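You operate a simulated robot arm through the tools that you are given. There is no shell and no other tool.

You are at the controls of a simulated robot arm. One attempt, no reset.

TASK
Put the winder guide back at mark B, then wind the black bobbin to 1/2.
Fine: free and clamp the guide with the T-handle key of the size printed on it; stand that key back in the block; close the winder arm before you start it and leave it closed, bobbin on the winder; don't touch the fill dial.

Only the result counts: the job must be done as asked and must still hold three seconds after the hand-in. Knocking over, shifting, dropping, spilling or breaking anything else fails it.

THE ROBOT
A 6-joint arm with a two-finger parallel gripper, fixed in place. Base frame: the origin is at the foot of the arm, x ahead of it, y to its left, z up. Readings come in m, rad, newtons and seconds.
With the tool pointing down near the work surface it reaches from about 0.26 to 0.68 m from the base axis. Its first joint turns from -1.152 to 1.152 rad. Payload 2.9 kg.
Tool frame: the origin (TCP) lies between the finger pads and is the grasp point; the fingertips stand 0.03 m ahead of it; z points along the fingers, y is the line along which they close. The gripper opens to 0.11 m. The fingers are 0.02 m wide and 0.01 m thick; the gripper's body (0.048 by 0.112 m) begins 0.055 m behind the TCP.
Orientation is that of the tool frame in the base frame, as [roll, pitch, yaw] about the fixed x, y, z axes, in that order (R = Rz(yaw) Ry(pitch) Rx(roll)). With the fingers straight down and closing along the base's y, the tool's x points along the base's -x, its y along +y and its z along -z.

THE INTERFACE
- The arm moves only by the tool apply_moves. Its argument "targets" is a list of rows, each an object of numbers (a shift or turn left out is 0, a gripper value left out holds the last): "dx", "dy", "dz": the shift along the base's x, y, z in m; "ax", "ay", "az": the turn, a rotation vector about the base's x, y, z in rad. In form: [{"dx": .., "dy": .., "dz": .., "ax": .., "ay": .., "az": ..}, ...]. A call has 1 to 20 rows; each row shifts and turns the commanded pose from where the row before left it. "fingers" is the gripper command, from -1 (shut) to 1 (fully open), values between in proportion, set as the call begins (left out, the last holds). A row lasts 0.2 s, in which the tool goes at most 0.05 m and 0.15 rad; a call with a longer step from one row to the next is refused whole, and so is a gripper value outside its range. Where a pose cannot be reached the arm comes as near as it can. A force on the tool above 40 N (or 10 N above the force at the start of the call, whichever is more), or a blocked arm, ends the call early, and 0.2 s more pass. Each finger travels about 0.108 m/s and halts on what it meets, pressing with about 32 N; the grip force reading is that of the motor and also rises with nothing between the fingers. The clock runs only during rows and for 0.2 s after the last one: add rows that do not move to give the fingers time. The reply holds the time, the measured pose of the TCP, the force on the tool along the base axes, the opening and the grip force, in the units named above and with some noise, with the torque about the TCP (base axes, N m) and any sound that the robot's microphone picked up.
- Cameras (640 x 400 px; columns grow to the right, rows downward): "scene" is fixed at [0.0629, 0.4236, 1.3872]; the picture's right is [-0.87, -0.49, 0.00], its down [-0.27, 0.48, -0.84] and it looks along [0.41, -0.73, -0.54] (base axes); focal length 314 px, centre (320, 200). "wrist" rides on the gripper at [0.072, 0.017, -0.103] in the tool frame; the picture's right is [-0.23, 0.97, 0.00], its down [-0.76, -0.18, -0.62] and it looks along [-0.61, -0.14, 0.78] (tool axes); focal length 222 px, centre (320, 200). There is no depth. A picture from a camera that has moved, and an enlarged one, comes with that camera's place and axes in the base frame and with its lens.
- snapshot(camera): a new picture of that camera. The clock stands still meanwhile.
- zoom(camera, box): a new picture of the part [left, top, right, bottom] of that camera's present view, enlarged. The clock stands still meanwhile.
- hand_in(): hands the job in; it is judged then, once.

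Places have to be worked out from the pictures, the camera data and where the tool is seen. Open the gripper and draw the arm clear of the work before you hand the job in, unless the task says otherwise.

The tools are called as name(argument=value, ...) on one line, values as JSON. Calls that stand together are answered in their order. apply_moves: Moves the arm, as the interface text tells. Its arguments: {"type":"object","properties":{"targets":{"type":"array","items":{"type":"object","properties":{"dx":{"type":"number"},"dy":{"type":"number"},"dz":{"type":"number"},"ax":{"type":"number"},"ay":{"type":"number"},"az":{"type":"number"}}}},"fingers":{"type":"number"}},"required":["targets"]} The other tools are called the same way: snapshot (camera) takes a picture; zoom (camera, box) takes an enlarged picture of a part of a camera's view; hand_in () hands the job in.

At the start:

```text
time_s: 0.0
tool_pos: [0.4327, -0.1522, 1.197]
orientation: [-3.141, 0.0, -3.141]
force: [0.2, 0.3, -0.7]
ft_torque: [-0.02, -0.02, 0.0]
finger_gap: 0.1102
gripper_force: 0.1
```

scene: 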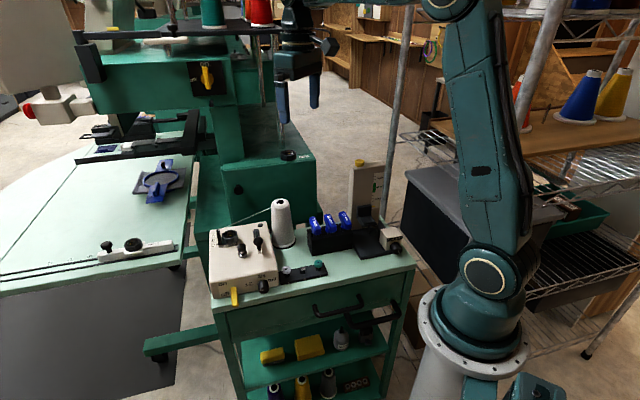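
wrist: 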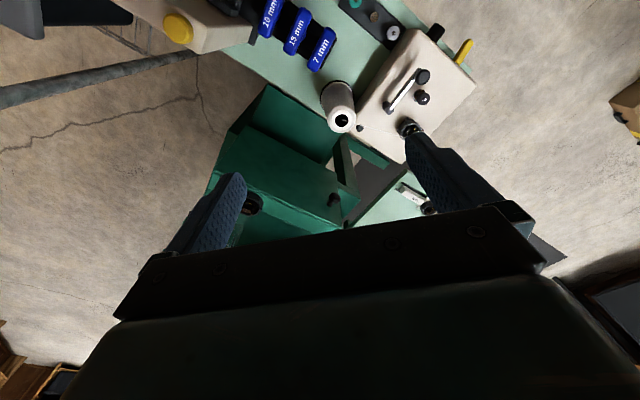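

I start by looking closely at the workbench in both cameras to find the winder, guide, keys and bobbins.

zoom(camera="scene", box=[200, 190, 300, 310])

zoom(camera="scene", box=[270, 190, 420, 290])

zoom(camera="wrist", box=[240, 0, 490, 150])

```text
3.33 times, centred on (250, 250) of scene
camera zoom: at [0.0629, 0.4236, 1.3872], right [-0.87, -0.49, 0.0], down [-0.27, 0.48, -0.84], along [0.41, -0.73, -0.54], focal length 1046 px, centre (553, 33)
```

zoom: 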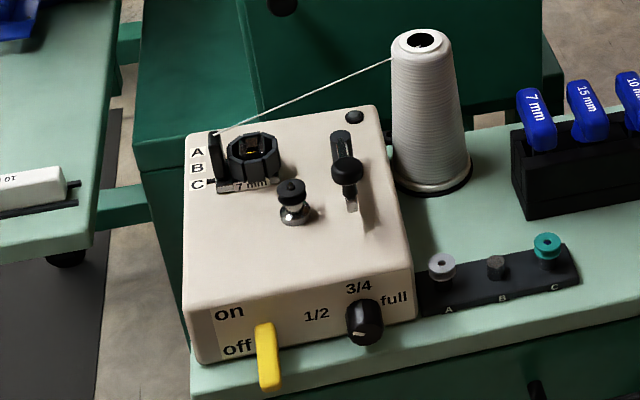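

```text
4.00 times, centred on (345, 240) of scene
camera zoom: at [0.0629, 0.4236, 1.3872], right [-0.87, -0.49, 0.0], down [-0.27, 0.48, -0.84], along [0.41, -0.73, -0.54], focal length 1255 px, centre (220, 40)
```

zoom: 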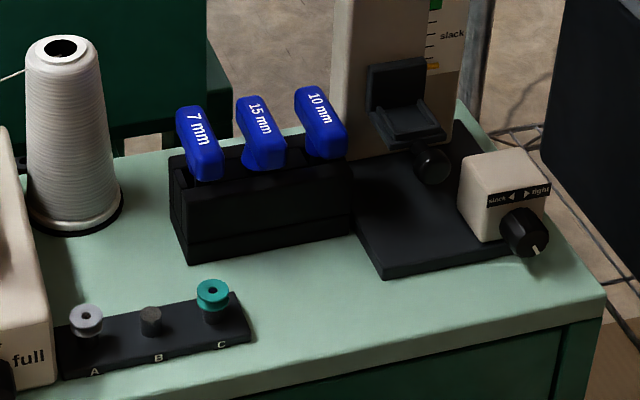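

```text
2.56 times, centred on (365, 75) of wrist
camera zoom: at [0.3601, -0.1359, 1.301], right [0.23, 0.97, 0.0], down [0.76, -0.18, 0.62], along [0.61, -0.14, -0.78], focal length 569 px, centre (205, 520)
```

zoom: 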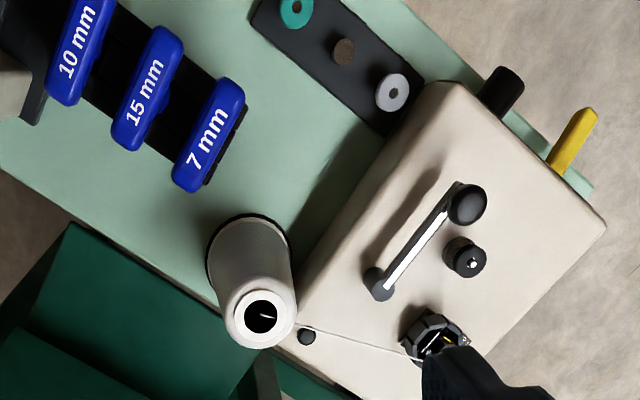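

The black bobbin seems to be on the winder spindle already, and the guide carries a size print. I enlarge the winder details.

zoom(camera="scene", box=[208, 222, 258, 254])

zoom(camera="scene", box=[210, 270, 290, 310])

zoom(camera="scene", box=[245, 222, 285, 262])

zoom(camera="wrist", box=[380, 60, 460, 150])

```text
12.50 times, centred on (233, 238) of scene
camera zoom: at [0.0629, 0.4236, 1.3872], right [-0.87, -0.49, 0.0], down [-0.27, 0.48, -0.84], along [0.41, -0.73, -0.54], focal length 3922 px, centre (1408, -275)
```

zoom: 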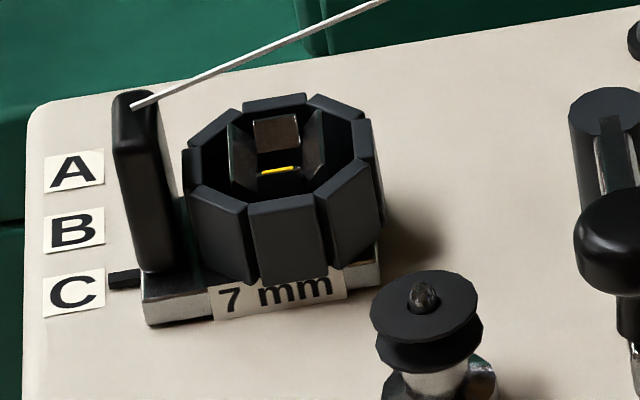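

```text
8.00 times, centred on (250, 290) of scene
camera zoom: at [0.0629, 0.4236, 1.3872], right [-0.87, -0.49, 0.0], down [-0.27, 0.48, -0.84], along [0.41, -0.73, -0.54], focal length 2510 px, centre (880, -520)
```

zoom: 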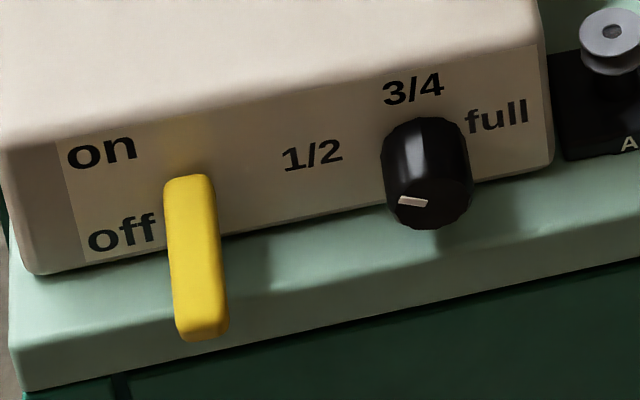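

```text
10.00 times, centred on (265, 242) of scene
camera zoom: at [0.0629, 0.4236, 1.3872], right [-0.87, -0.49, 0.0], down [-0.27, 0.48, -0.84], along [0.41, -0.73, -0.54], focal length 3138 px, centre (870, -220)
```

zoom: 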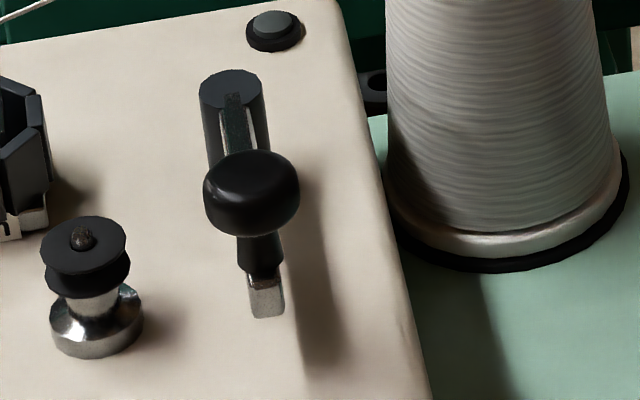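

```text
4.44 times, centred on (420, 105) of wrist
camera zoom: at [0.3601, -0.1359, 1.301], right [0.23, 0.97, 0.0], down [0.76, -0.18, 0.62], along [0.61, -0.14, -0.78], focal length 987 px, centre (-124, 622)
```

zoom: 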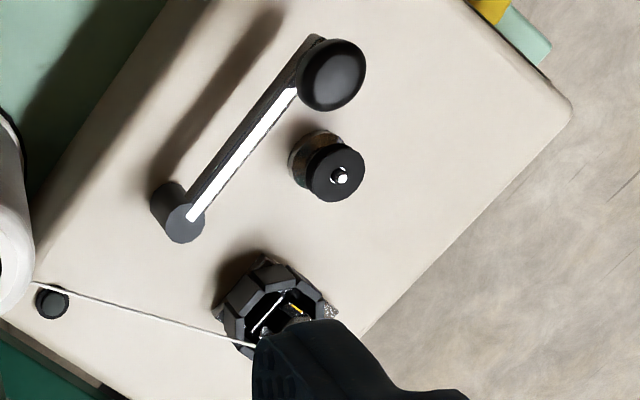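

Triangulating the two views puts the spindle tip near (0.505, 0.018, 0.887), the arm pivot near (0.508, -0.042, 0.89) and the 7 mm key handle near (0.394, -0.141, 0.88). I move above the winder, fingers wide open, for a closer look.

apply_moves(targets=[{"dx": 0.003, "dy": 0.022, "dz": -0.02}, {"dx": 0.003, "dy": 0.022, "dz": -0.02}, {"dx": 0.003, "dy": 0.022, "dz": -0.02}, {"dx": 0.003, "dy": 0.022, "dz": -0.02}, {"dx": 0.003, "dy": 0.022, "dz": -0.02}, {"dx": 0.003, "dy": 0.022, "dz": -0.02}, {"dx": 0.003, "dy": 0.022, "dz": -0.02}, {"dx": 0.003, "dy": 0.018, "dz": -0.02}, {"dz": -0.015}, {}], fingers=1)

snapshot(camera="wrist")

snapshot(camera="scene")

```text
time_s: 2.2
tool_pos: [0.4572, 0.02, 1.0216]
orientation: [3.14, 0.001, 3.141]
force: [0.0, 1.0, 0.4]
ft_torque: [0.0, -0.03, 0.02]
finger_gap: 0.1098
gripper_force: 0.0
```

```text
taken
camera wrist: at [0.3844, 0.0358, 1.1262], right [0.23, 0.97, 0.0], down [0.76, -0.18, 0.62], along [0.61, -0.14, -0.78], focal length 222 px, centre (320, 200)
```

wrist: 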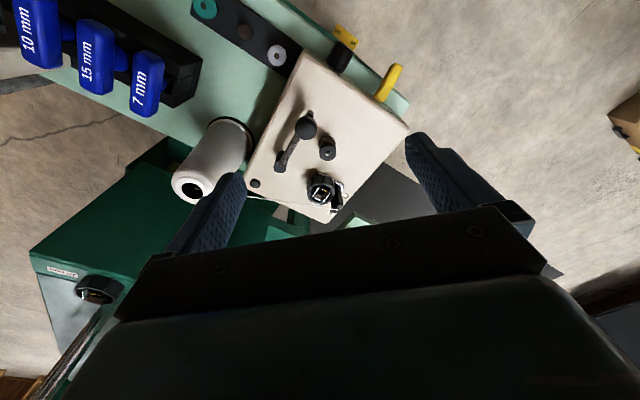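

```text
taken
```

scene: 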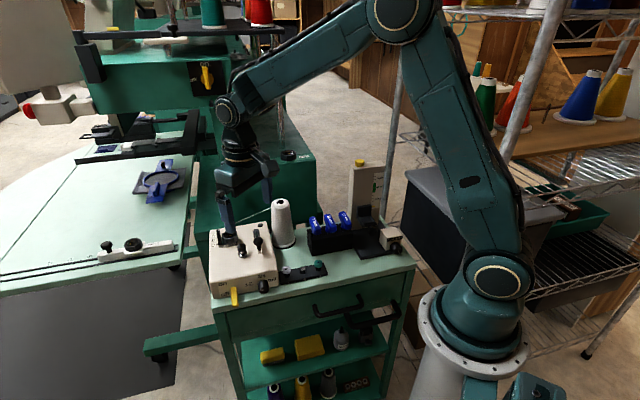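

The wrist camera now sees the whole winder between the fingers; I enlarge it for details.

zoom(camera="wrist", box=[240, 90, 400, 220])

zoom(camera="wrist", box=[290, 150, 370, 220])

zoom(camera="wrist", box=[0, 0, 240, 140])

zoom(camera="wrist", box=[300, 20, 420, 110])

```text
3.08 times, centred on (320, 155) of wrist
camera zoom: at [0.3844, 0.0358, 1.1262], right [0.23, 0.97, 0.0], down [0.76, -0.18, 0.62], along [0.61, -0.14, -0.78], focal length 684 px, centre (320, 338)
```

zoom: 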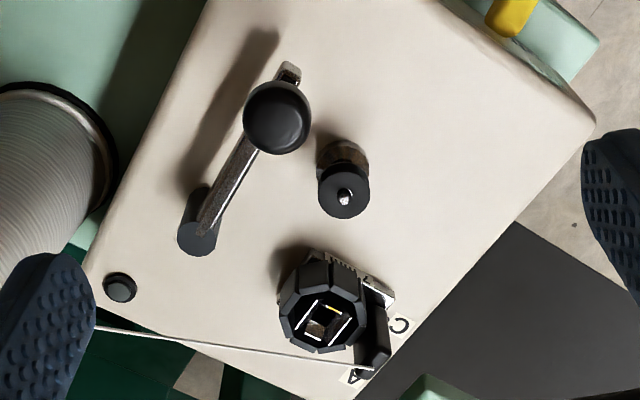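

```text
5.71 times, centred on (330, 185) of wrist
camera zoom: at [0.3844, 0.0358, 1.1262], right [0.23, 0.97, 0.0], down [0.76, -0.18, 0.62], along [0.61, -0.14, -0.78], focal length 1269 px, centre (263, 286)
```

zoom: 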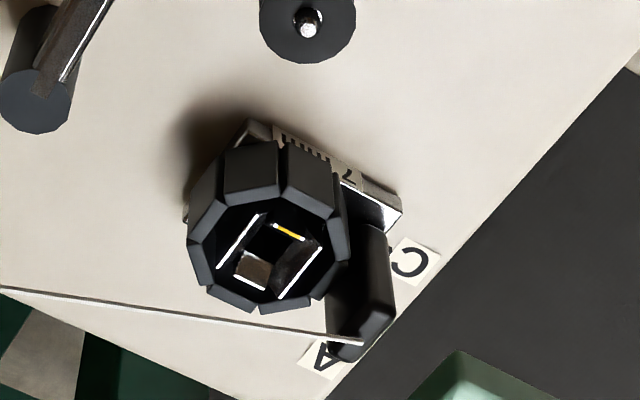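

```text
2.67 times, centred on (120, 70) of wrist
camera zoom: at [0.3844, 0.0358, 1.1262], right [0.23, 0.97, 0.0], down [0.76, -0.18, 0.62], along [0.61, -0.14, -0.78], focal length 592 px, centre (853, 547)
```

zoom: 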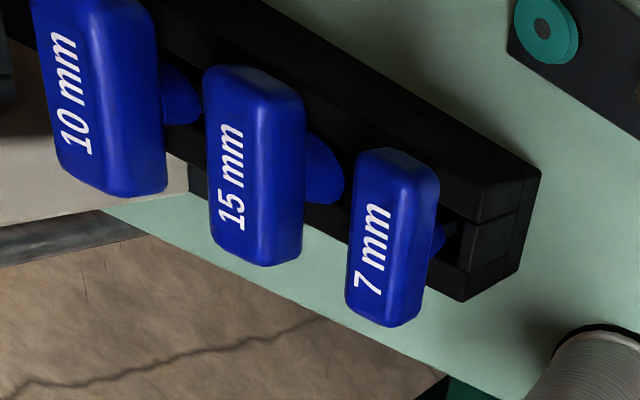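

```text
4.44 times, centred on (360, 65) of wrist
camera zoom: at [0.3844, 0.0358, 1.1262], right [0.23, 0.97, 0.0], down [0.76, -0.18, 0.62], along [0.61, -0.14, -0.78], focal length 987 px, centre (142, 800)
```

zoom: 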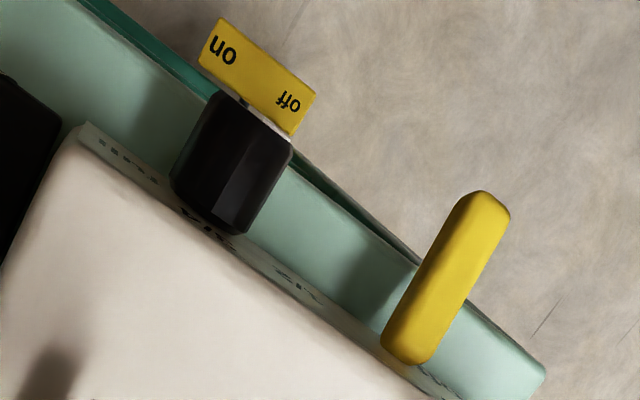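

The guide's socket looks square with a yellow edge and the pointer is at C. I move nearer along the camera axis for a sharper look at the socket and scale.

apply_moves(targets=[{"dx": 0.0125, "dy": -0.003, "dz": -0.0155}, {"dx": 0.0125, "dy": -0.003, "dz": -0.0155}, {"dx": 0.0125, "dy": -0.003, "dz": -0.0155}, {"dx": 0.0125, "dy": -0.003, "dz": -0.0155}, {}])

snapshot(camera="wrist")

zoom(camera="wrist", box=[265, 130, 385, 230])

zoom(camera="scene", box=[215, 280, 275, 310])

zoom(camera="scene", box=[240, 320, 400, 400])

```text
time_s: 3.4
tool_pos: [0.5066, 0.0084, 0.9596]
orientation: [3.141, 0.0, -3.141]
force: [0.3, -0.1, -0.1]
ft_torque: [-0.01, 0.0, 0.0]
finger_gap: 0.1097
gripper_force: 0.2
```

```text
taken
camera wrist: at [0.4345, 0.0244, 1.0645], right [0.23, 0.97, 0.0], down [0.76, -0.18, 0.62], along [0.61, -0.14, -0.78], focal length 222 px, centre (320, 200)
```

wrist: 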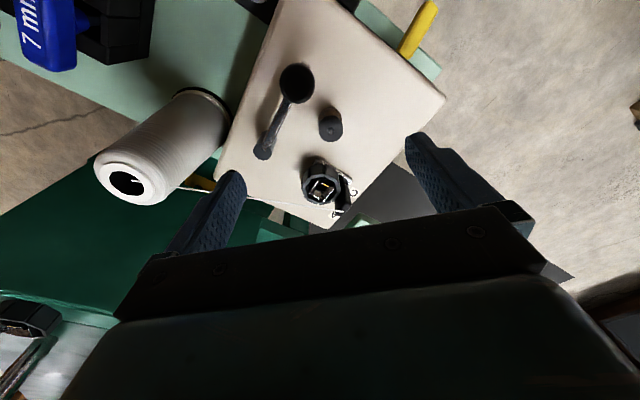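

```text
4.00 times, centred on (325, 180) of wrist
camera zoom: at [0.4345, 0.0244, 1.0645], right [0.23, 0.97, 0.0], down [0.76, -0.18, 0.62], along [0.61, -0.14, -0.78], focal length 888 px, centre (300, 280)
```

zoom: 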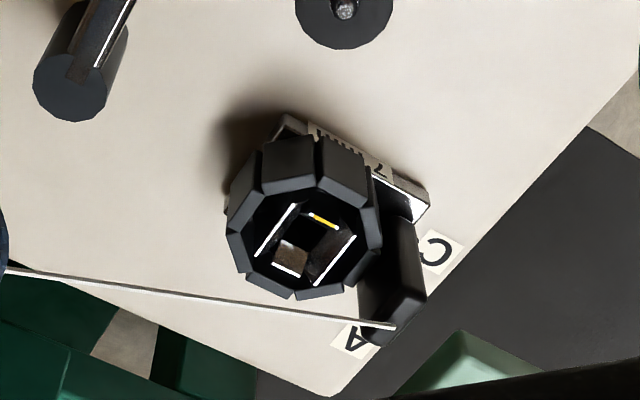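

```text
10.67 times, centred on (245, 295) of scene
camera zoom: at [0.0629, 0.4236, 1.3872], right [-0.87, -0.49, 0.0], down [-0.27, 0.48, -0.84], along [0.41, -0.73, -0.54], focal length 3347 px, centre (1120, -813)
```

zoom: 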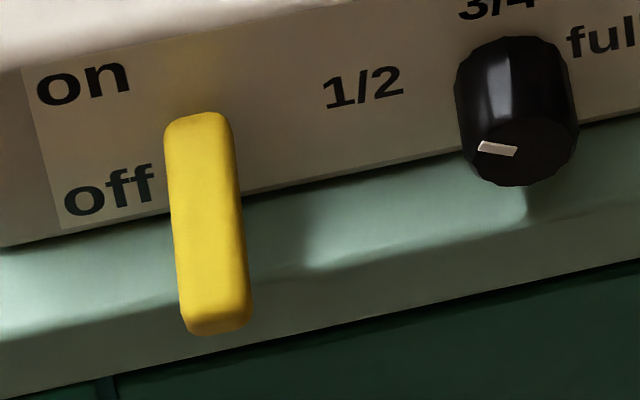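

```text
4.00 times, centred on (320, 360) of scene
camera zoom: at [0.0629, 0.4236, 1.3872], right [-0.87, -0.49, 0.0], down [-0.27, 0.48, -0.84], along [0.41, -0.73, -0.54], focal length 1255 px, centre (320, -440)
```

zoom: 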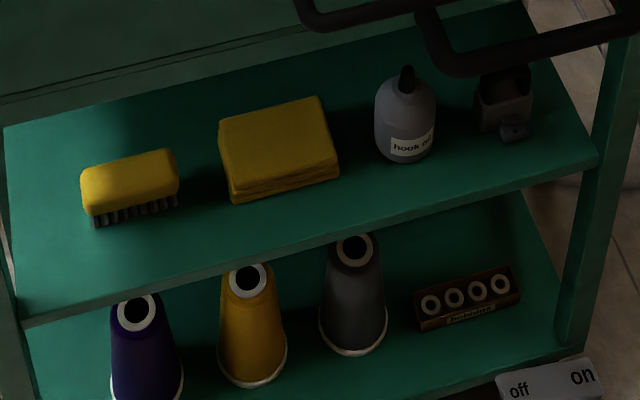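

The dial marker points at 1/2, the guide pointer sits at C. I look tighter at the socket and at the arm for shape and orientation.

zoom(camera="wrist", box=[296, 150, 364, 216])

zoom(camera="wrist", box=[240, 50, 360, 170])

zoom(camera="wrist", box=[0, 0, 160, 90])

zoom(camera="scene", box=[300, 200, 360, 260])

```text
6.06 times, centred on (330, 183) of wrist
camera zoom: at [0.4345, 0.0244, 1.0645], right [0.23, 0.97, 0.0], down [0.76, -0.18, 0.62], along [0.61, -0.14, -0.78], focal length 1346 px, centre (259, 303)
```

zoom: 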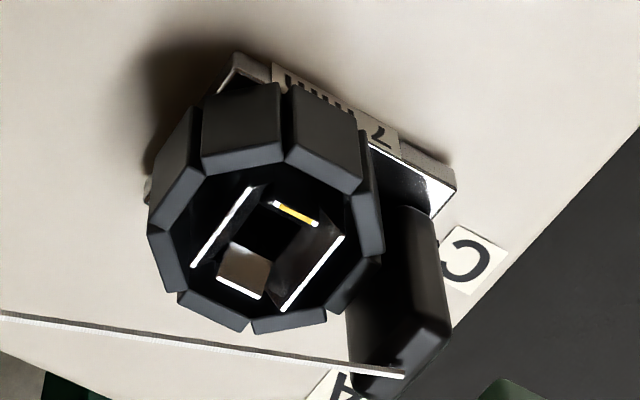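

```text
3.33 times, centred on (300, 110) of wrist
camera zoom: at [0.4345, 0.0244, 1.0645], right [0.23, 0.97, 0.0], down [0.76, -0.18, 0.62], along [0.61, -0.14, -0.78], focal length 740 px, centre (387, 500)
```

zoom: 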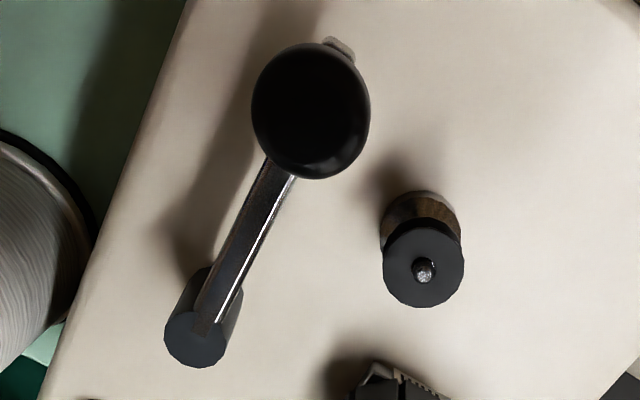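

```text
4.00 times, centred on (80, 45) of wrist
camera zoom: at [0.4345, 0.0244, 1.0645], right [0.23, 0.97, 0.0], down [0.76, -0.18, 0.62], along [0.61, -0.14, -0.78], focal length 888 px, centre (1280, 820)
```

zoom: 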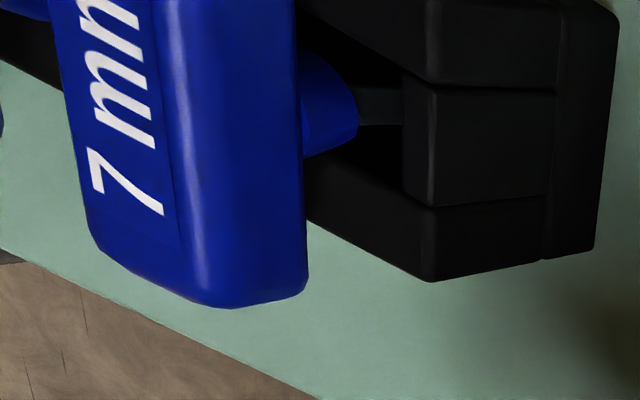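

```text
6.67 times, centred on (330, 230) of scene
camera zoom: at [0.0629, 0.4236, 1.3872], right [-0.87, -0.49, 0.0], down [-0.27, 0.48, -0.84], along [0.41, -0.73, -0.54], focal length 2092 px, centre (253, 0)
```

zoom: 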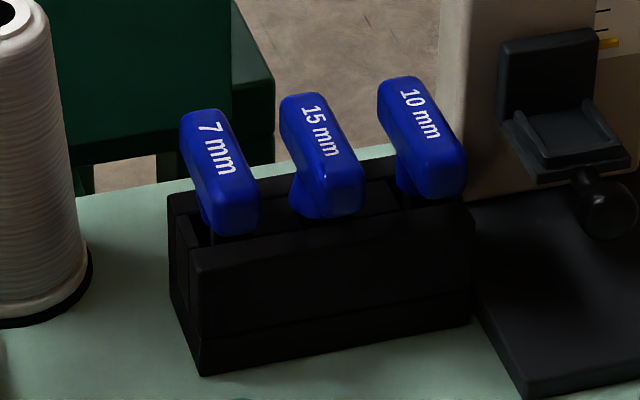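

I raise, yaw the gripper -45° so the fingers will close along the key row, and move to where the camera sees the key block from the front.

apply_moves(targets=[{"dz": 0.03}, {"dz": 0.03}, {"dx": -0.02, "dy": -0.01, "az": -0.131}, {"dx": -0.022, "dy": -0.01, "az": -0.131}, {"dx": -0.023, "dy": -0.012, "az": -0.131}, {"dx": -0.023, "dy": -0.012, "az": -0.131}, {"dx": -0.023, "dy": -0.012, "az": -0.131}, {"dx": -0.023, "dy": -0.012, "az": -0.13}, {"dx": -0.022, "dy": -0.012, "dz": -0.02}, {"dz": -0.02}, {}])

snapshot(camera="wrist")

zoom(camera="wrist", box=[230, 90, 410, 210])

snapshot(camera="scene")

```text
time_s: 5.8
tool_pos: [0.3517, -0.0725, 0.9803]
orientation: [3.141, 0.0, 2.358]
force: [0.3, 0.6, 0.4]
ft_torque: [-0.01, -0.02, 0.01]
finger_gap: 0.1101
gripper_force: 0.0
```

```text
taken
camera wrist: at [0.3115, -0.0097, 1.0835], right [0.85, 0.53, 0.0], down [0.41, -0.66, 0.62], along [0.33, -0.53, -0.78], focal length 222 px, centre (320, 200)
```

wrist: 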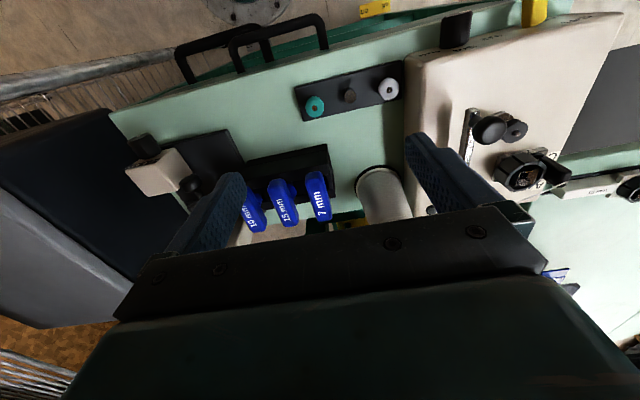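

```text
3.33 times, centred on (320, 150) of wrist
camera zoom: at [0.3115, -0.0097, 1.0835], right [0.85, 0.53, 0.0], down [0.41, -0.66, 0.62], along [0.33, -0.53, -0.78], focal length 740 px, centre (320, 367)
```

zoom: 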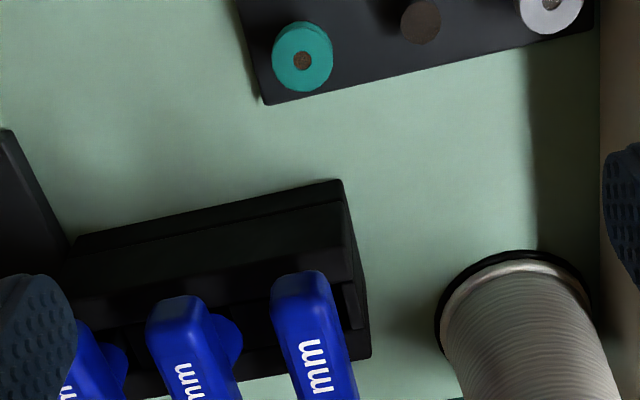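

```text
taken
```

scene: 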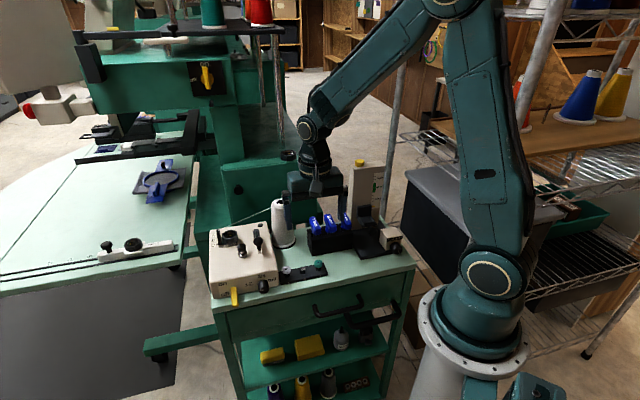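

The keys are in view between the fingers. I enlarge the 7 mm key in both views to fix its handle position and direction.

zoom(camera="wrist", box=[230, 130, 350, 240])

zoom(camera="scene", box=[300, 200, 360, 260])

zoom(camera="wrist", box=[410, 0, 590, 210])

```text
3.64 times, centred on (290, 185) of wrist
camera zoom: at [0.3115, -0.0097, 1.0835], right [0.85, 0.53, 0.0], down [0.41, -0.66, 0.62], along [0.33, -0.53, -0.78], focal length 808 px, centre (429, 254)
```

zoom: 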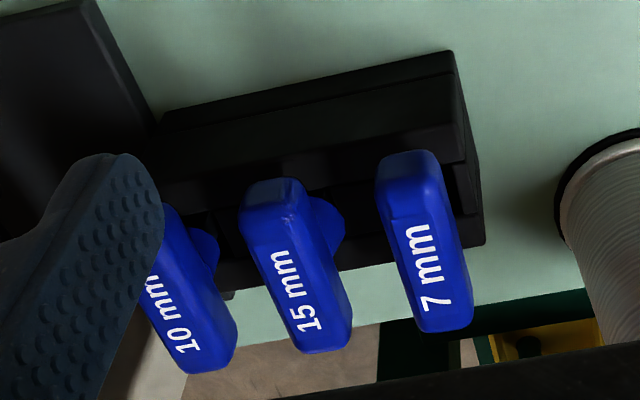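

```text
6.67 times, centred on (330, 230) of scene
camera zoom: at [0.0629, 0.4236, 1.3872], right [-0.87, -0.49, 0.0], down [-0.27, 0.48, -0.84], along [0.41, -0.73, -0.54], focal length 2092 px, centre (253, 0)
```

zoom: 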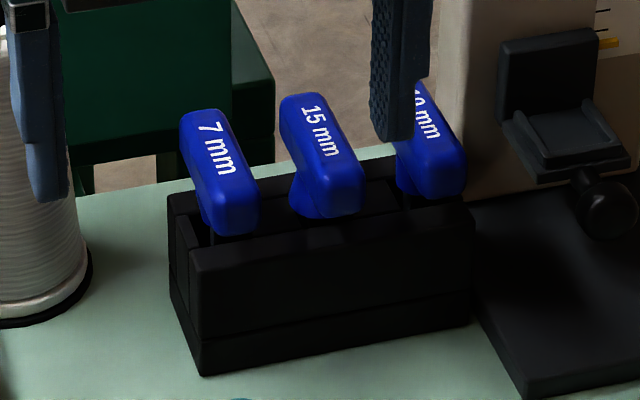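

```text
1.90 times, centred on (500, 105) of wrist
camera zoom: at [0.3115, -0.0097, 1.0835], right [0.85, 0.53, 0.0], down [0.41, -0.66, 0.62], along [0.33, -0.53, -0.78], focal length 423 px, centre (-23, 381)
```

zoom: 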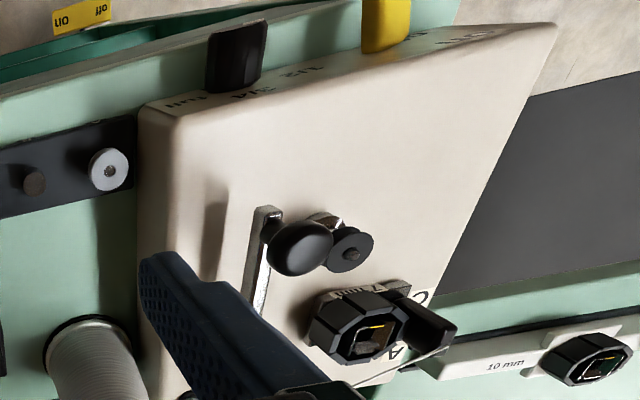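

The 7 mm handle's top centre comes out at about (0.392, -0.141, 0.887), lying along -45°; the table is at z≈0.80 and the block's top at about 0.853. I narrow the fingers to about 34 mm and hover over it for a check.

apply_moves(targets=[{"dx": 0.01, "dy": -0.017}, {"dx": 0.01, "dy": -0.017, "dz": -0.005}, {"dx": 0.01, "dy": -0.017, "dz": -0.01}, {"dx": 0.01, "dy": -0.0175, "dz": -0.015}, {}, {}], fingers=-0.38)

snapshot(camera="wrist")

zoom(camera="wrist", box=[230, 130, 410, 250])

zoom(camera="scene", box=[270, 170, 370, 270])

```text
time_s: 7.2
tool_pos: [0.3905, -0.1401, 0.95]
orientation: [3.14, 0.0, 2.358]
force: [0.2, 0.8, -0.5]
ft_torque: [-0.01, 0.02, 0.0]
finger_gap: 0.034
gripper_force: 0.1
```

```text
taken
camera wrist: at [0.3511, -0.0777, 1.0545], right [0.85, 0.53, 0.0], down [0.41, -0.66, 0.62], along [0.33, -0.53, -0.78], focal length 222 px, centre (320, 200)
```

wrist: 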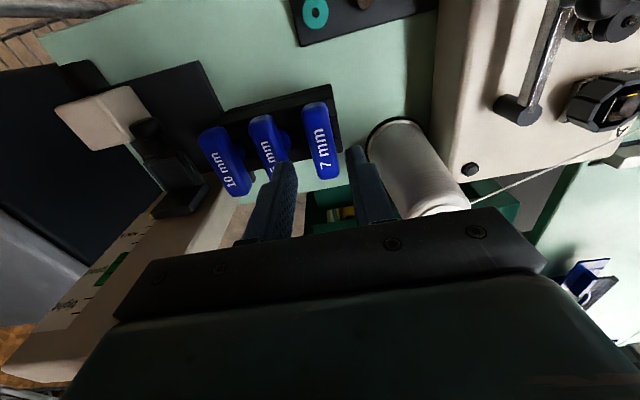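

```text
3.33 times, centred on (320, 190) of wrist
camera zoom: at [0.3511, -0.0777, 1.0545], right [0.85, 0.53, 0.0], down [0.41, -0.66, 0.62], along [0.33, -0.53, -0.78], focal length 740 px, centre (320, 233)
```

zoom: 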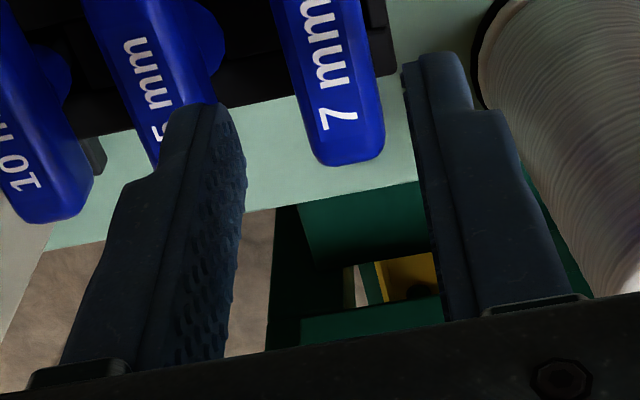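

```text
4.00 times, centred on (320, 220) of scene
camera zoom: at [0.0629, 0.4236, 1.3872], right [-0.87, -0.49, 0.0], down [-0.27, 0.48, -0.84], along [0.41, -0.73, -0.54], focal length 1255 px, centre (320, 120)
```

zoom: 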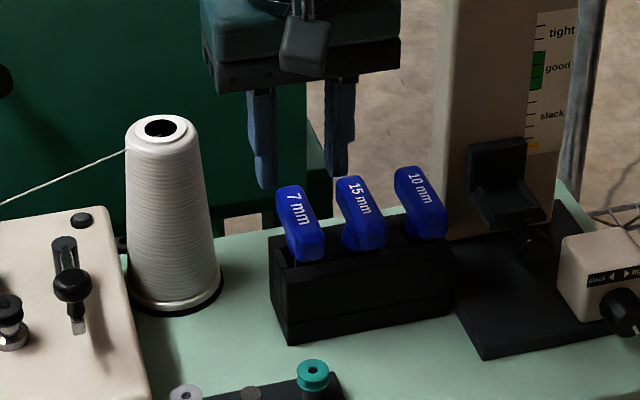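

The hover shows the handle between the fingers and about 1 mm off centre. I shift by 1 mm and lower to z≈0.888 without closing yet.

apply_moves(targets=[{"dx": 0.001, "dy": 0.0, "dz": -0.02}, {"dz": -0.02}, {"dz": -0.012}, {"dz": -0.01}, {}])

zoom(camera="wrist", box=[230, 110, 410, 250])

zoom(camera="scene", box=[290, 190, 360, 260])

```text
time_s: 8.4
tool_pos: [0.3914, -0.1402, 0.8871]
orientation: [-3.141, -0.001, 2.356]
force: [0.1, 0.0, -0.1]
ft_torque: [0.01, 0.0, -0.01]
finger_gap: 0.0341
gripper_force: 0.0
```

```text
2.86 times, centred on (320, 180) of wrist
camera zoom: at [0.3518, -0.0783, 0.9913], right [0.85, 0.53, 0.0], down [0.41, -0.66, 0.62], along [0.33, -0.53, -0.78], focal length 635 px, centre (320, 257)
```

zoom: 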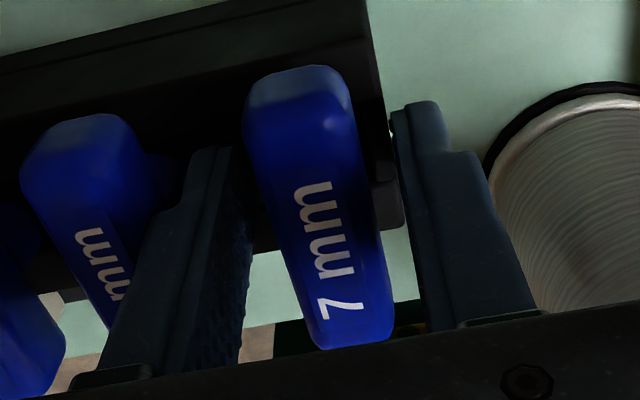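

```text
5.71 times, centred on (325, 225) of scene
camera zoom: at [0.0629, 0.4236, 1.3872], right [-0.87, -0.49, 0.0], down [-0.27, 0.48, -0.84], along [0.41, -0.73, -0.54], focal length 1793 px, centre (291, 57)
```

zoom: 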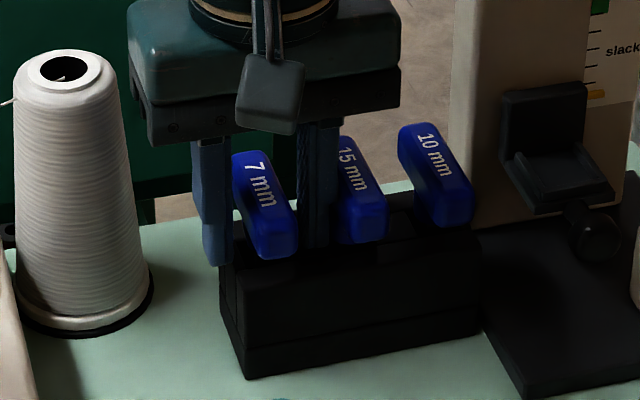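

The handle sits between the pads with clearance both sides and is turned about 1.5° from the pads. I turn slightly to match and close on it.

apply_moves(targets=[{"az": -0.022}, {}])

apply_moves(targets=[{}, {}, {}], fingers=-1)

zoom(camera="wrist", box=[230, 110, 410, 250])

```text
time_s: 9.0
tool_pos: [0.3917, -0.1404, 0.8872]
orientation: [3.141, 0.0, 2.334]
force: [-0.1, 0.0, -0.8]
ft_torque: [0.0, -0.01, -0.01]
finger_gap: 0.0338
gripper_force: 0.0
```

```text
time_s: 9.8
tool_pos: [0.3908, -0.1416, 0.8871]
orientation: [3.141, -0.002, 2.334]
force: [0.1, -0.2, 0.6]
ft_torque: [0.04, -0.01, 0.01]
finger_gap: 0.0194
gripper_force: 32.3
```

```text
2.86 times, centred on (320, 180) of wrist
camera zoom: at [0.3535, -0.0774, 0.9918], right [0.86, 0.51, 0.0], down [0.4, -0.67, 0.62], along [0.32, -0.54, -0.78], focal length 635 px, centre (320, 257)
```

zoom: 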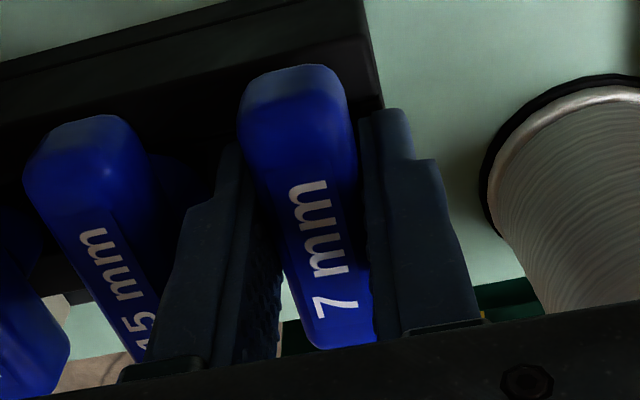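

The key is gripped (gap 19.4 mm, 32 N) with its home at TCP (0.3908, -0.1416, 0.8871), yaw 2.334. I lift it straight up.

apply_moves(targets=[{"dz": 0.01}, {"dz": 0.015}, {"dz": 0.02}, {"dz": 0.02}, {"dz": 0.02}, {"dz": 0.02}, {}])

zoom(camera="scene", box=[270, 140, 380, 260])

zoom(camera="wrist", box=[210, 60, 430, 230])

```text
time_s: 11.4
tool_pos: [0.3921, -0.1399, 0.9932]
orientation: [-3.142, 0.0, 2.333]
force: [1.3, 0.5, -1.4]
ft_torque: [-0.02, -0.03, -0.02]
finger_gap: 0.0191
gripper_force: 32.4
```

```text
3.33 times, centred on (325, 200) of scene
camera zoom: at [0.0629, 0.4236, 1.3872], right [-0.87, -0.49, 0.0], down [-0.27, 0.48, -0.84], along [0.41, -0.73, -0.54], focal length 1046 px, centre (303, 200)
```

zoom: 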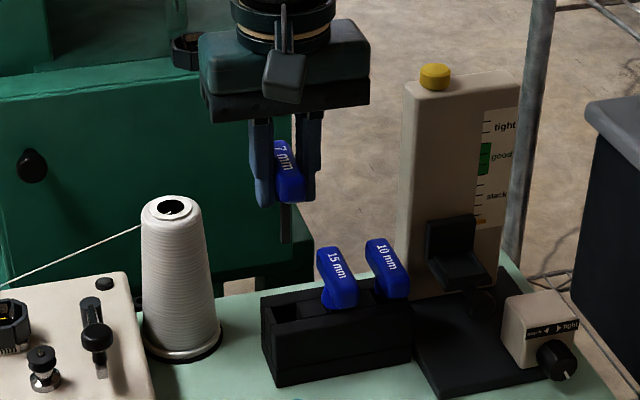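

```text
2.35 times, centred on (320, 145) of wrist
camera zoom: at [0.3543, -0.0768, 1.097], right [0.86, 0.51, 0.0], down [0.4, -0.67, 0.62], along [0.32, -0.54, -0.78], focal length 523 px, centre (320, 329)
```

zoom: 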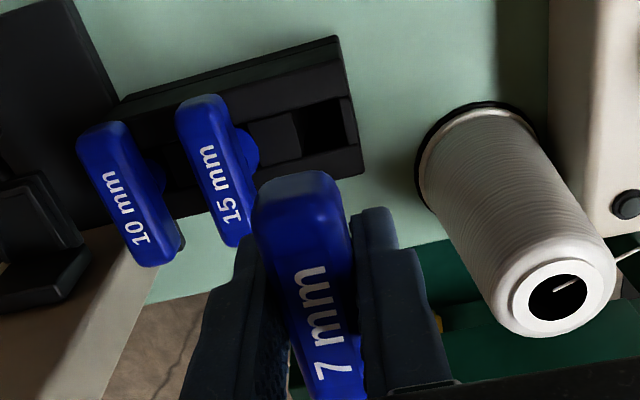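

The key is out. I enlarge it to see the shaft's shape, length and tip, and the empty hole in the block.

zoom(camera="scene", box=[300, 170, 340, 220])

zoom(camera="wrist", box=[270, 70, 350, 140])

zoom(camera="scene", box=[205, 220, 255, 255])

```text
8.00 times, centred on (320, 195) of scene
camera zoom: at [0.0629, 0.4236, 1.3872], right [-0.87, -0.49, 0.0], down [-0.27, 0.48, -0.84], along [0.41, -0.73, -0.54], focal length 2510 px, centre (320, 240)
```

zoom: 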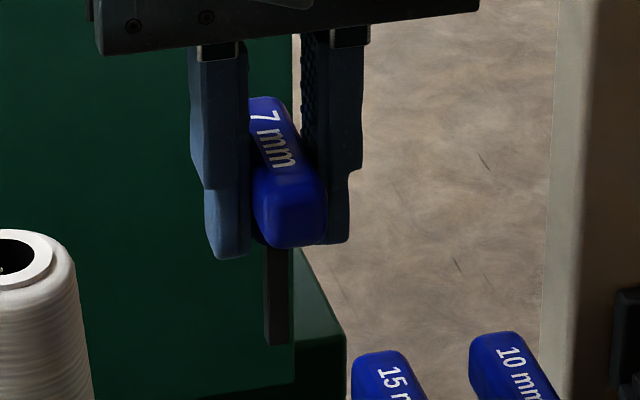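

```text
5.71 times, centred on (310, 105) of wrist
camera zoom: at [0.3543, -0.0768, 1.097], right [0.86, 0.51, 0.0], down [0.4, -0.67, 0.62], along [0.32, -0.54, -0.78], focal length 1269 px, centre (377, 743)
```

zoom: 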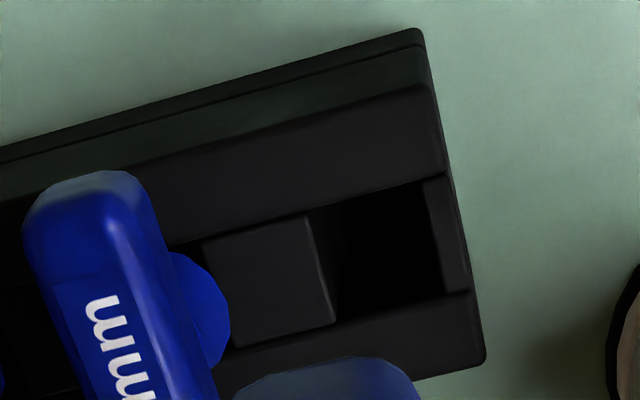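

```text
11.43 times, centred on (230, 238) of scene
camera zoom: at [0.0629, 0.4236, 1.3872], right [-0.87, -0.49, 0.0], down [-0.27, 0.48, -0.84], along [0.41, -0.73, -0.54], focal length 3586 px, centre (1349, -229)
```

zoom: 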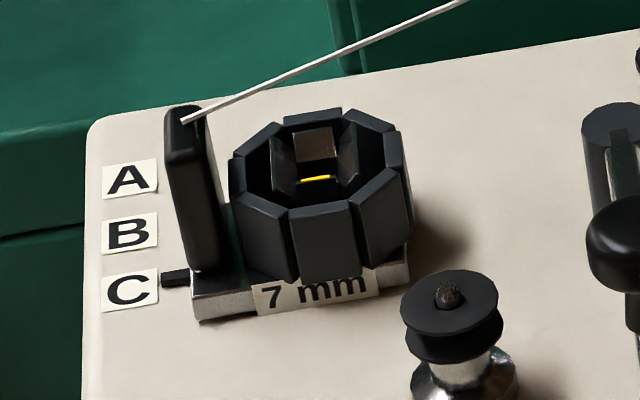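

The shaft is a square bar, its tip about 69 mm below the TCP. I carry it over to hover about 10–15 mm above the guide's funnel near (0.5635, -0.0045), travelling above the cone's height.

apply_moves(targets=[{"dz": 0.02}, {"dx": 0.0245, "dy": 0.0194}, {"dx": 0.0245, "dy": 0.0194}, {"dx": 0.0245, "dy": 0.0194}, {"dx": 0.0245, "dy": 0.0194}, {"dx": 0.0245, "dy": 0.0194}, {"dx": 0.0245, "dy": 0.0194}, {"dx": 0.0245, "dy": 0.0194}, {}, {"dz": -0.02}, {"dz": -0.02}, {}])

zoom(camera="scene", box=[205, 205, 265, 255])

zoom(camera="wrist", box=[240, 60, 400, 200])

snapshot(camera="wrist")

```text
time_s: 14.0
tool_pos: [0.5634, -0.0042, 0.9724]
orientation: [3.141, 0.0, 2.334]
force: [0.1, 0.2, -0.2]
ft_torque: [-0.01, 0.02, 0.0]
finger_gap: 0.019
gripper_force: 31.8
```

```text
8.00 times, centred on (235, 230) of scene
camera zoom: at [0.0629, 0.4236, 1.3872], right [-0.87, -0.49, 0.0], down [-0.27, 0.48, -0.84], along [0.41, -0.73, -0.54], focal length 2510 px, centre (1000, -40)
```

zoom: 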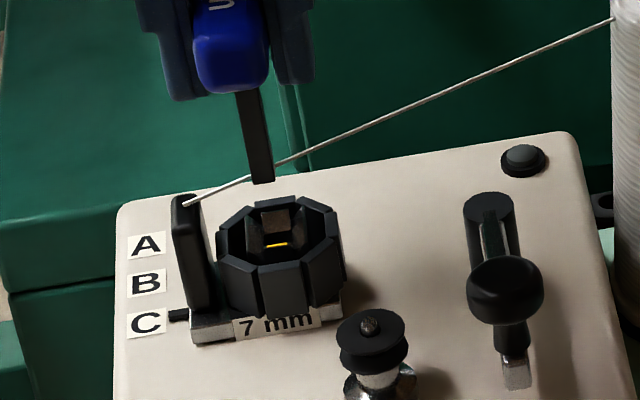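

```text
2.86 times, centred on (320, 130) of wrist
camera zoom: at [0.5249, 0.0586, 1.0768], right [0.86, 0.51, 0.0], down [0.4, -0.67, 0.62], along [0.32, -0.54, -0.78], focal length 635 px, centre (320, 400)
```

zoom: 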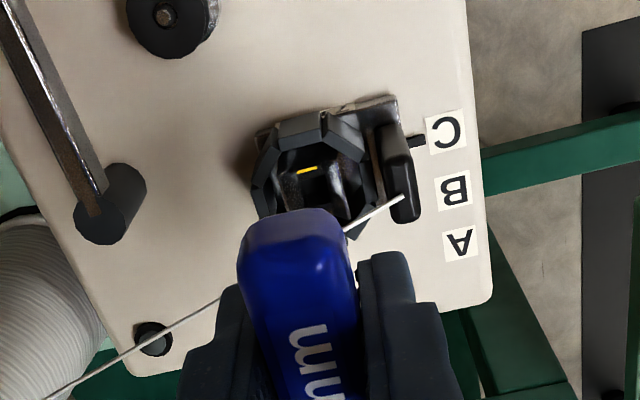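

```text
taken
camera wrist: at [0.5249, 0.0586, 1.0768], right [0.86, 0.51, 0.0], down [0.4, -0.67, 0.62], along [0.32, -0.54, -0.78], focal length 222 px, centre (320, 200)
```

wrist: 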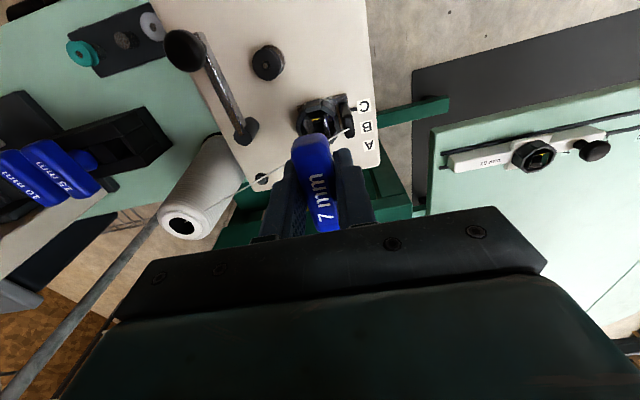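

The shaft hovers near the funnel. I enlarge both views more to measure the remaining offset between shaft and socket.

zoom(camera="wrist", box=[290, 85, 370, 145])

zoom(camera="scene", box=[215, 195, 255, 220])

zoom(camera="scene", box=[222, 220, 254, 246])

```text
6.67 times, centred on (330, 115) of wrist
camera zoom: at [0.5249, 0.0586, 1.0768], right [0.86, 0.51, 0.0], down [0.4, -0.67, 0.62], along [0.32, -0.54, -0.78], focal length 1481 px, centre (253, 767)
```

zoom: 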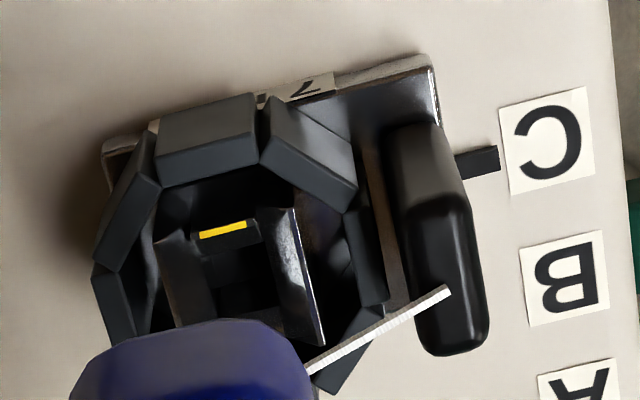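

```text
16.00 times, centred on (235, 208) of scene
camera zoom: at [0.0629, 0.4236, 1.3872], right [-0.87, -0.49, 0.0], down [-0.27, 0.48, -0.84], along [0.41, -0.73, -0.54], focal length 5020 px, centre (1680, 80)
```

zoom: 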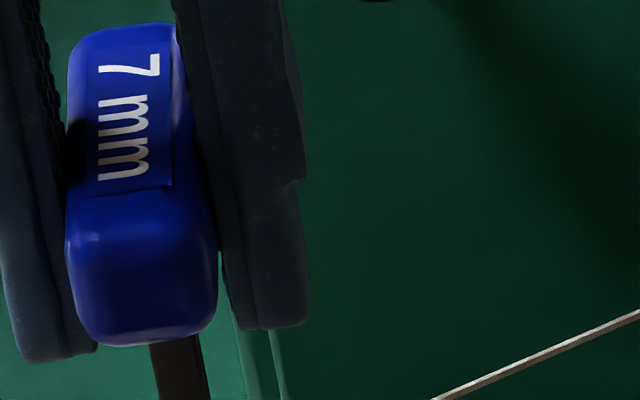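

```text
15.38 times, centred on (238, 233) of scene
camera zoom: at [0.0629, 0.4236, 1.3872], right [-0.87, -0.49, 0.0], down [-0.27, 0.48, -0.84], along [0.41, -0.73, -0.54], focal length 4827 px, centre (1582, -308)
```

zoom: 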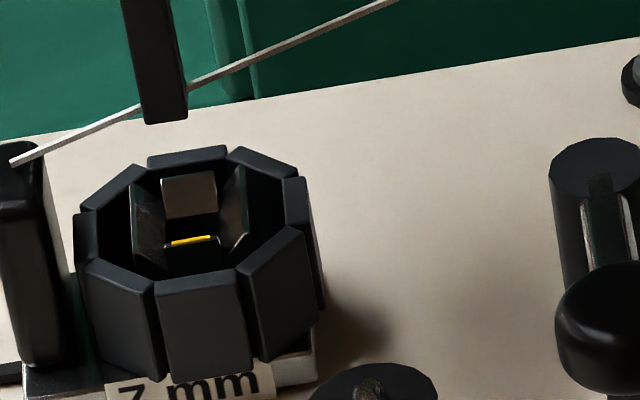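

Pairing both wrist views puts the socket centre near (0.5605, -0.0043) with its mouth at z≈0.889. I shift about 3 mm and lower gently into the funnel while watching the force.

apply_moves(targets=[{"dx": -0.0029, "dy": -0.0001}, {}, {"dz": -0.007}, {"dz": -0.007}, {"dz": -0.006}, {}])

zoom(camera="scene", box=[215, 205, 265, 250])

zoom(camera="wrist", box=[270, 70, 390, 180])

```text
time_s: 15.4
tool_pos: [0.561, -0.0045, 0.9528]
orientation: [3.139, -0.001, 2.335]
force: [-0.7, 3.0, 3.3]
ft_torque: [0.13, 0.06, 0.05]
finger_gap: 0.0189
gripper_force: 31.9
```

```text
8.89 times, centred on (240, 228) of scene
camera zoom: at [0.0628, 0.4237, 1.3872], right [-0.87, -0.49, 0.0], down [-0.27, 0.48, -0.84], along [0.41, -0.73, -0.54], focal length 2789 px, centre (1031, -44)
```

zoom: 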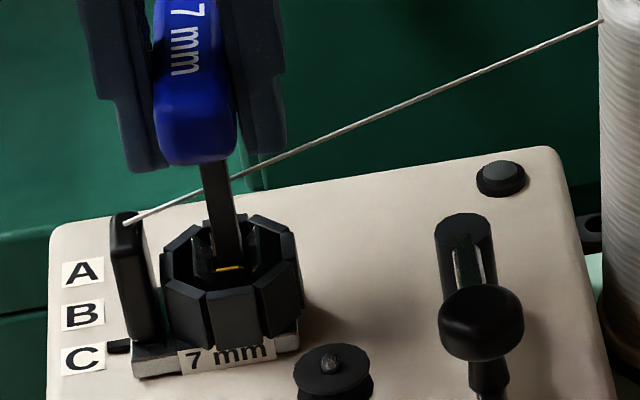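

```text
3.64 times, centred on (330, 125) of wrist
camera zoom: at [0.5225, 0.0586, 1.0571], right [0.86, 0.51, 0.0], down [0.4, -0.67, 0.62], along [0.32, -0.54, -0.78], focal length 808 px, centre (284, 473)
```

zoom: 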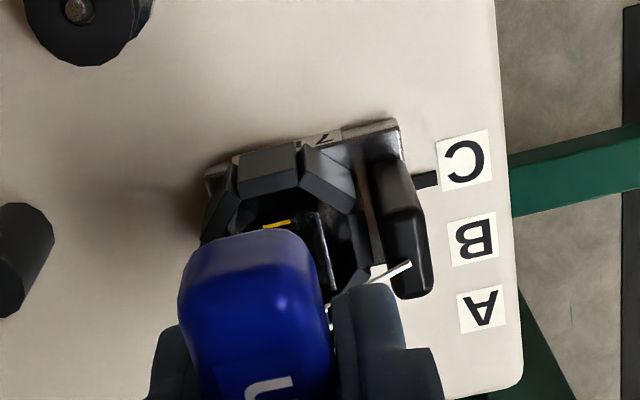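

A light contact (3 N toward +y) says the tip touches the far side of the funnel. I ease 1 mm toward +y and keep lowering in small steps.

apply_moves(targets=[{"dx": -0.0003, "dy": 0.0011}, {"dz": -0.003}, {"dz": -0.003}, {}])

```text
time_s: 16.4
tool_pos: [0.5592, -0.0046, 0.9472]
orientation: [-3.141, 0.001, 2.333]
force: [1.4, 1.5, 0.9]
ft_torque: [0.04, -0.05, 0.01]
finger_gap: 0.0194
gripper_force: 31.9
```

Forces stay tiny and the shaft is sliding in (z 0.947). I continue down in small steps.

apply_moves(targets=[{"dz": -0.003}, {"dz": -0.003}, {}])

zoom(camera="scene", box=[215, 205, 265, 250])

```text
time_s: 17.2
tool_pos: [0.5601, -0.003, 0.9407]
orientation: [3.141, 0.001, 2.334]
force: [1.2, 0.0, -0.5]
ft_torque: [0.04, -0.04, 0.01]
finger_gap: 0.0191
gripper_force: 31.7
```

```text
8.89 times, centred on (240, 228) of scene
camera zoom: at [0.0629, 0.4236, 1.3872], right [-0.87, -0.49, 0.0], down [-0.27, 0.48, -0.84], along [0.41, -0.73, -0.54], focal length 2789 px, centre (1031, -44)
```

zoom: 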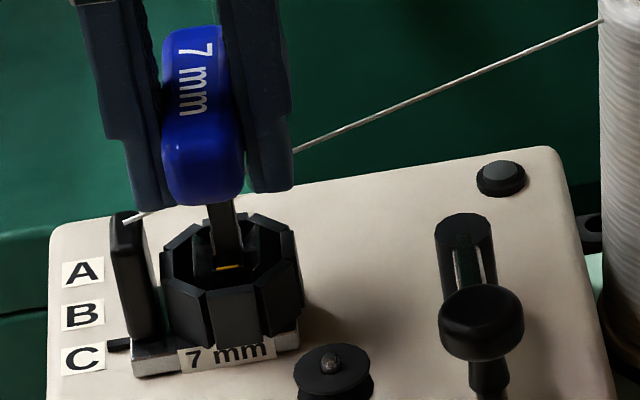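

Still free at z 0.9407. I go on in 2 mm steps until it seats.

apply_moves(targets=[{"dz": -0.002}, {"dz": -0.002}, {"dz": -0.002}, {}])

```text
time_s: 18.2
tool_pos: [0.5599, -0.0039, 0.9361]
orientation: [3.138, 0.004, 2.333]
force: [0.6, -2.7, 25.4]
ft_torque: [-0.16, -0.02, 0.0]
finger_gap: 0.0197
gripper_force: 32.0
```

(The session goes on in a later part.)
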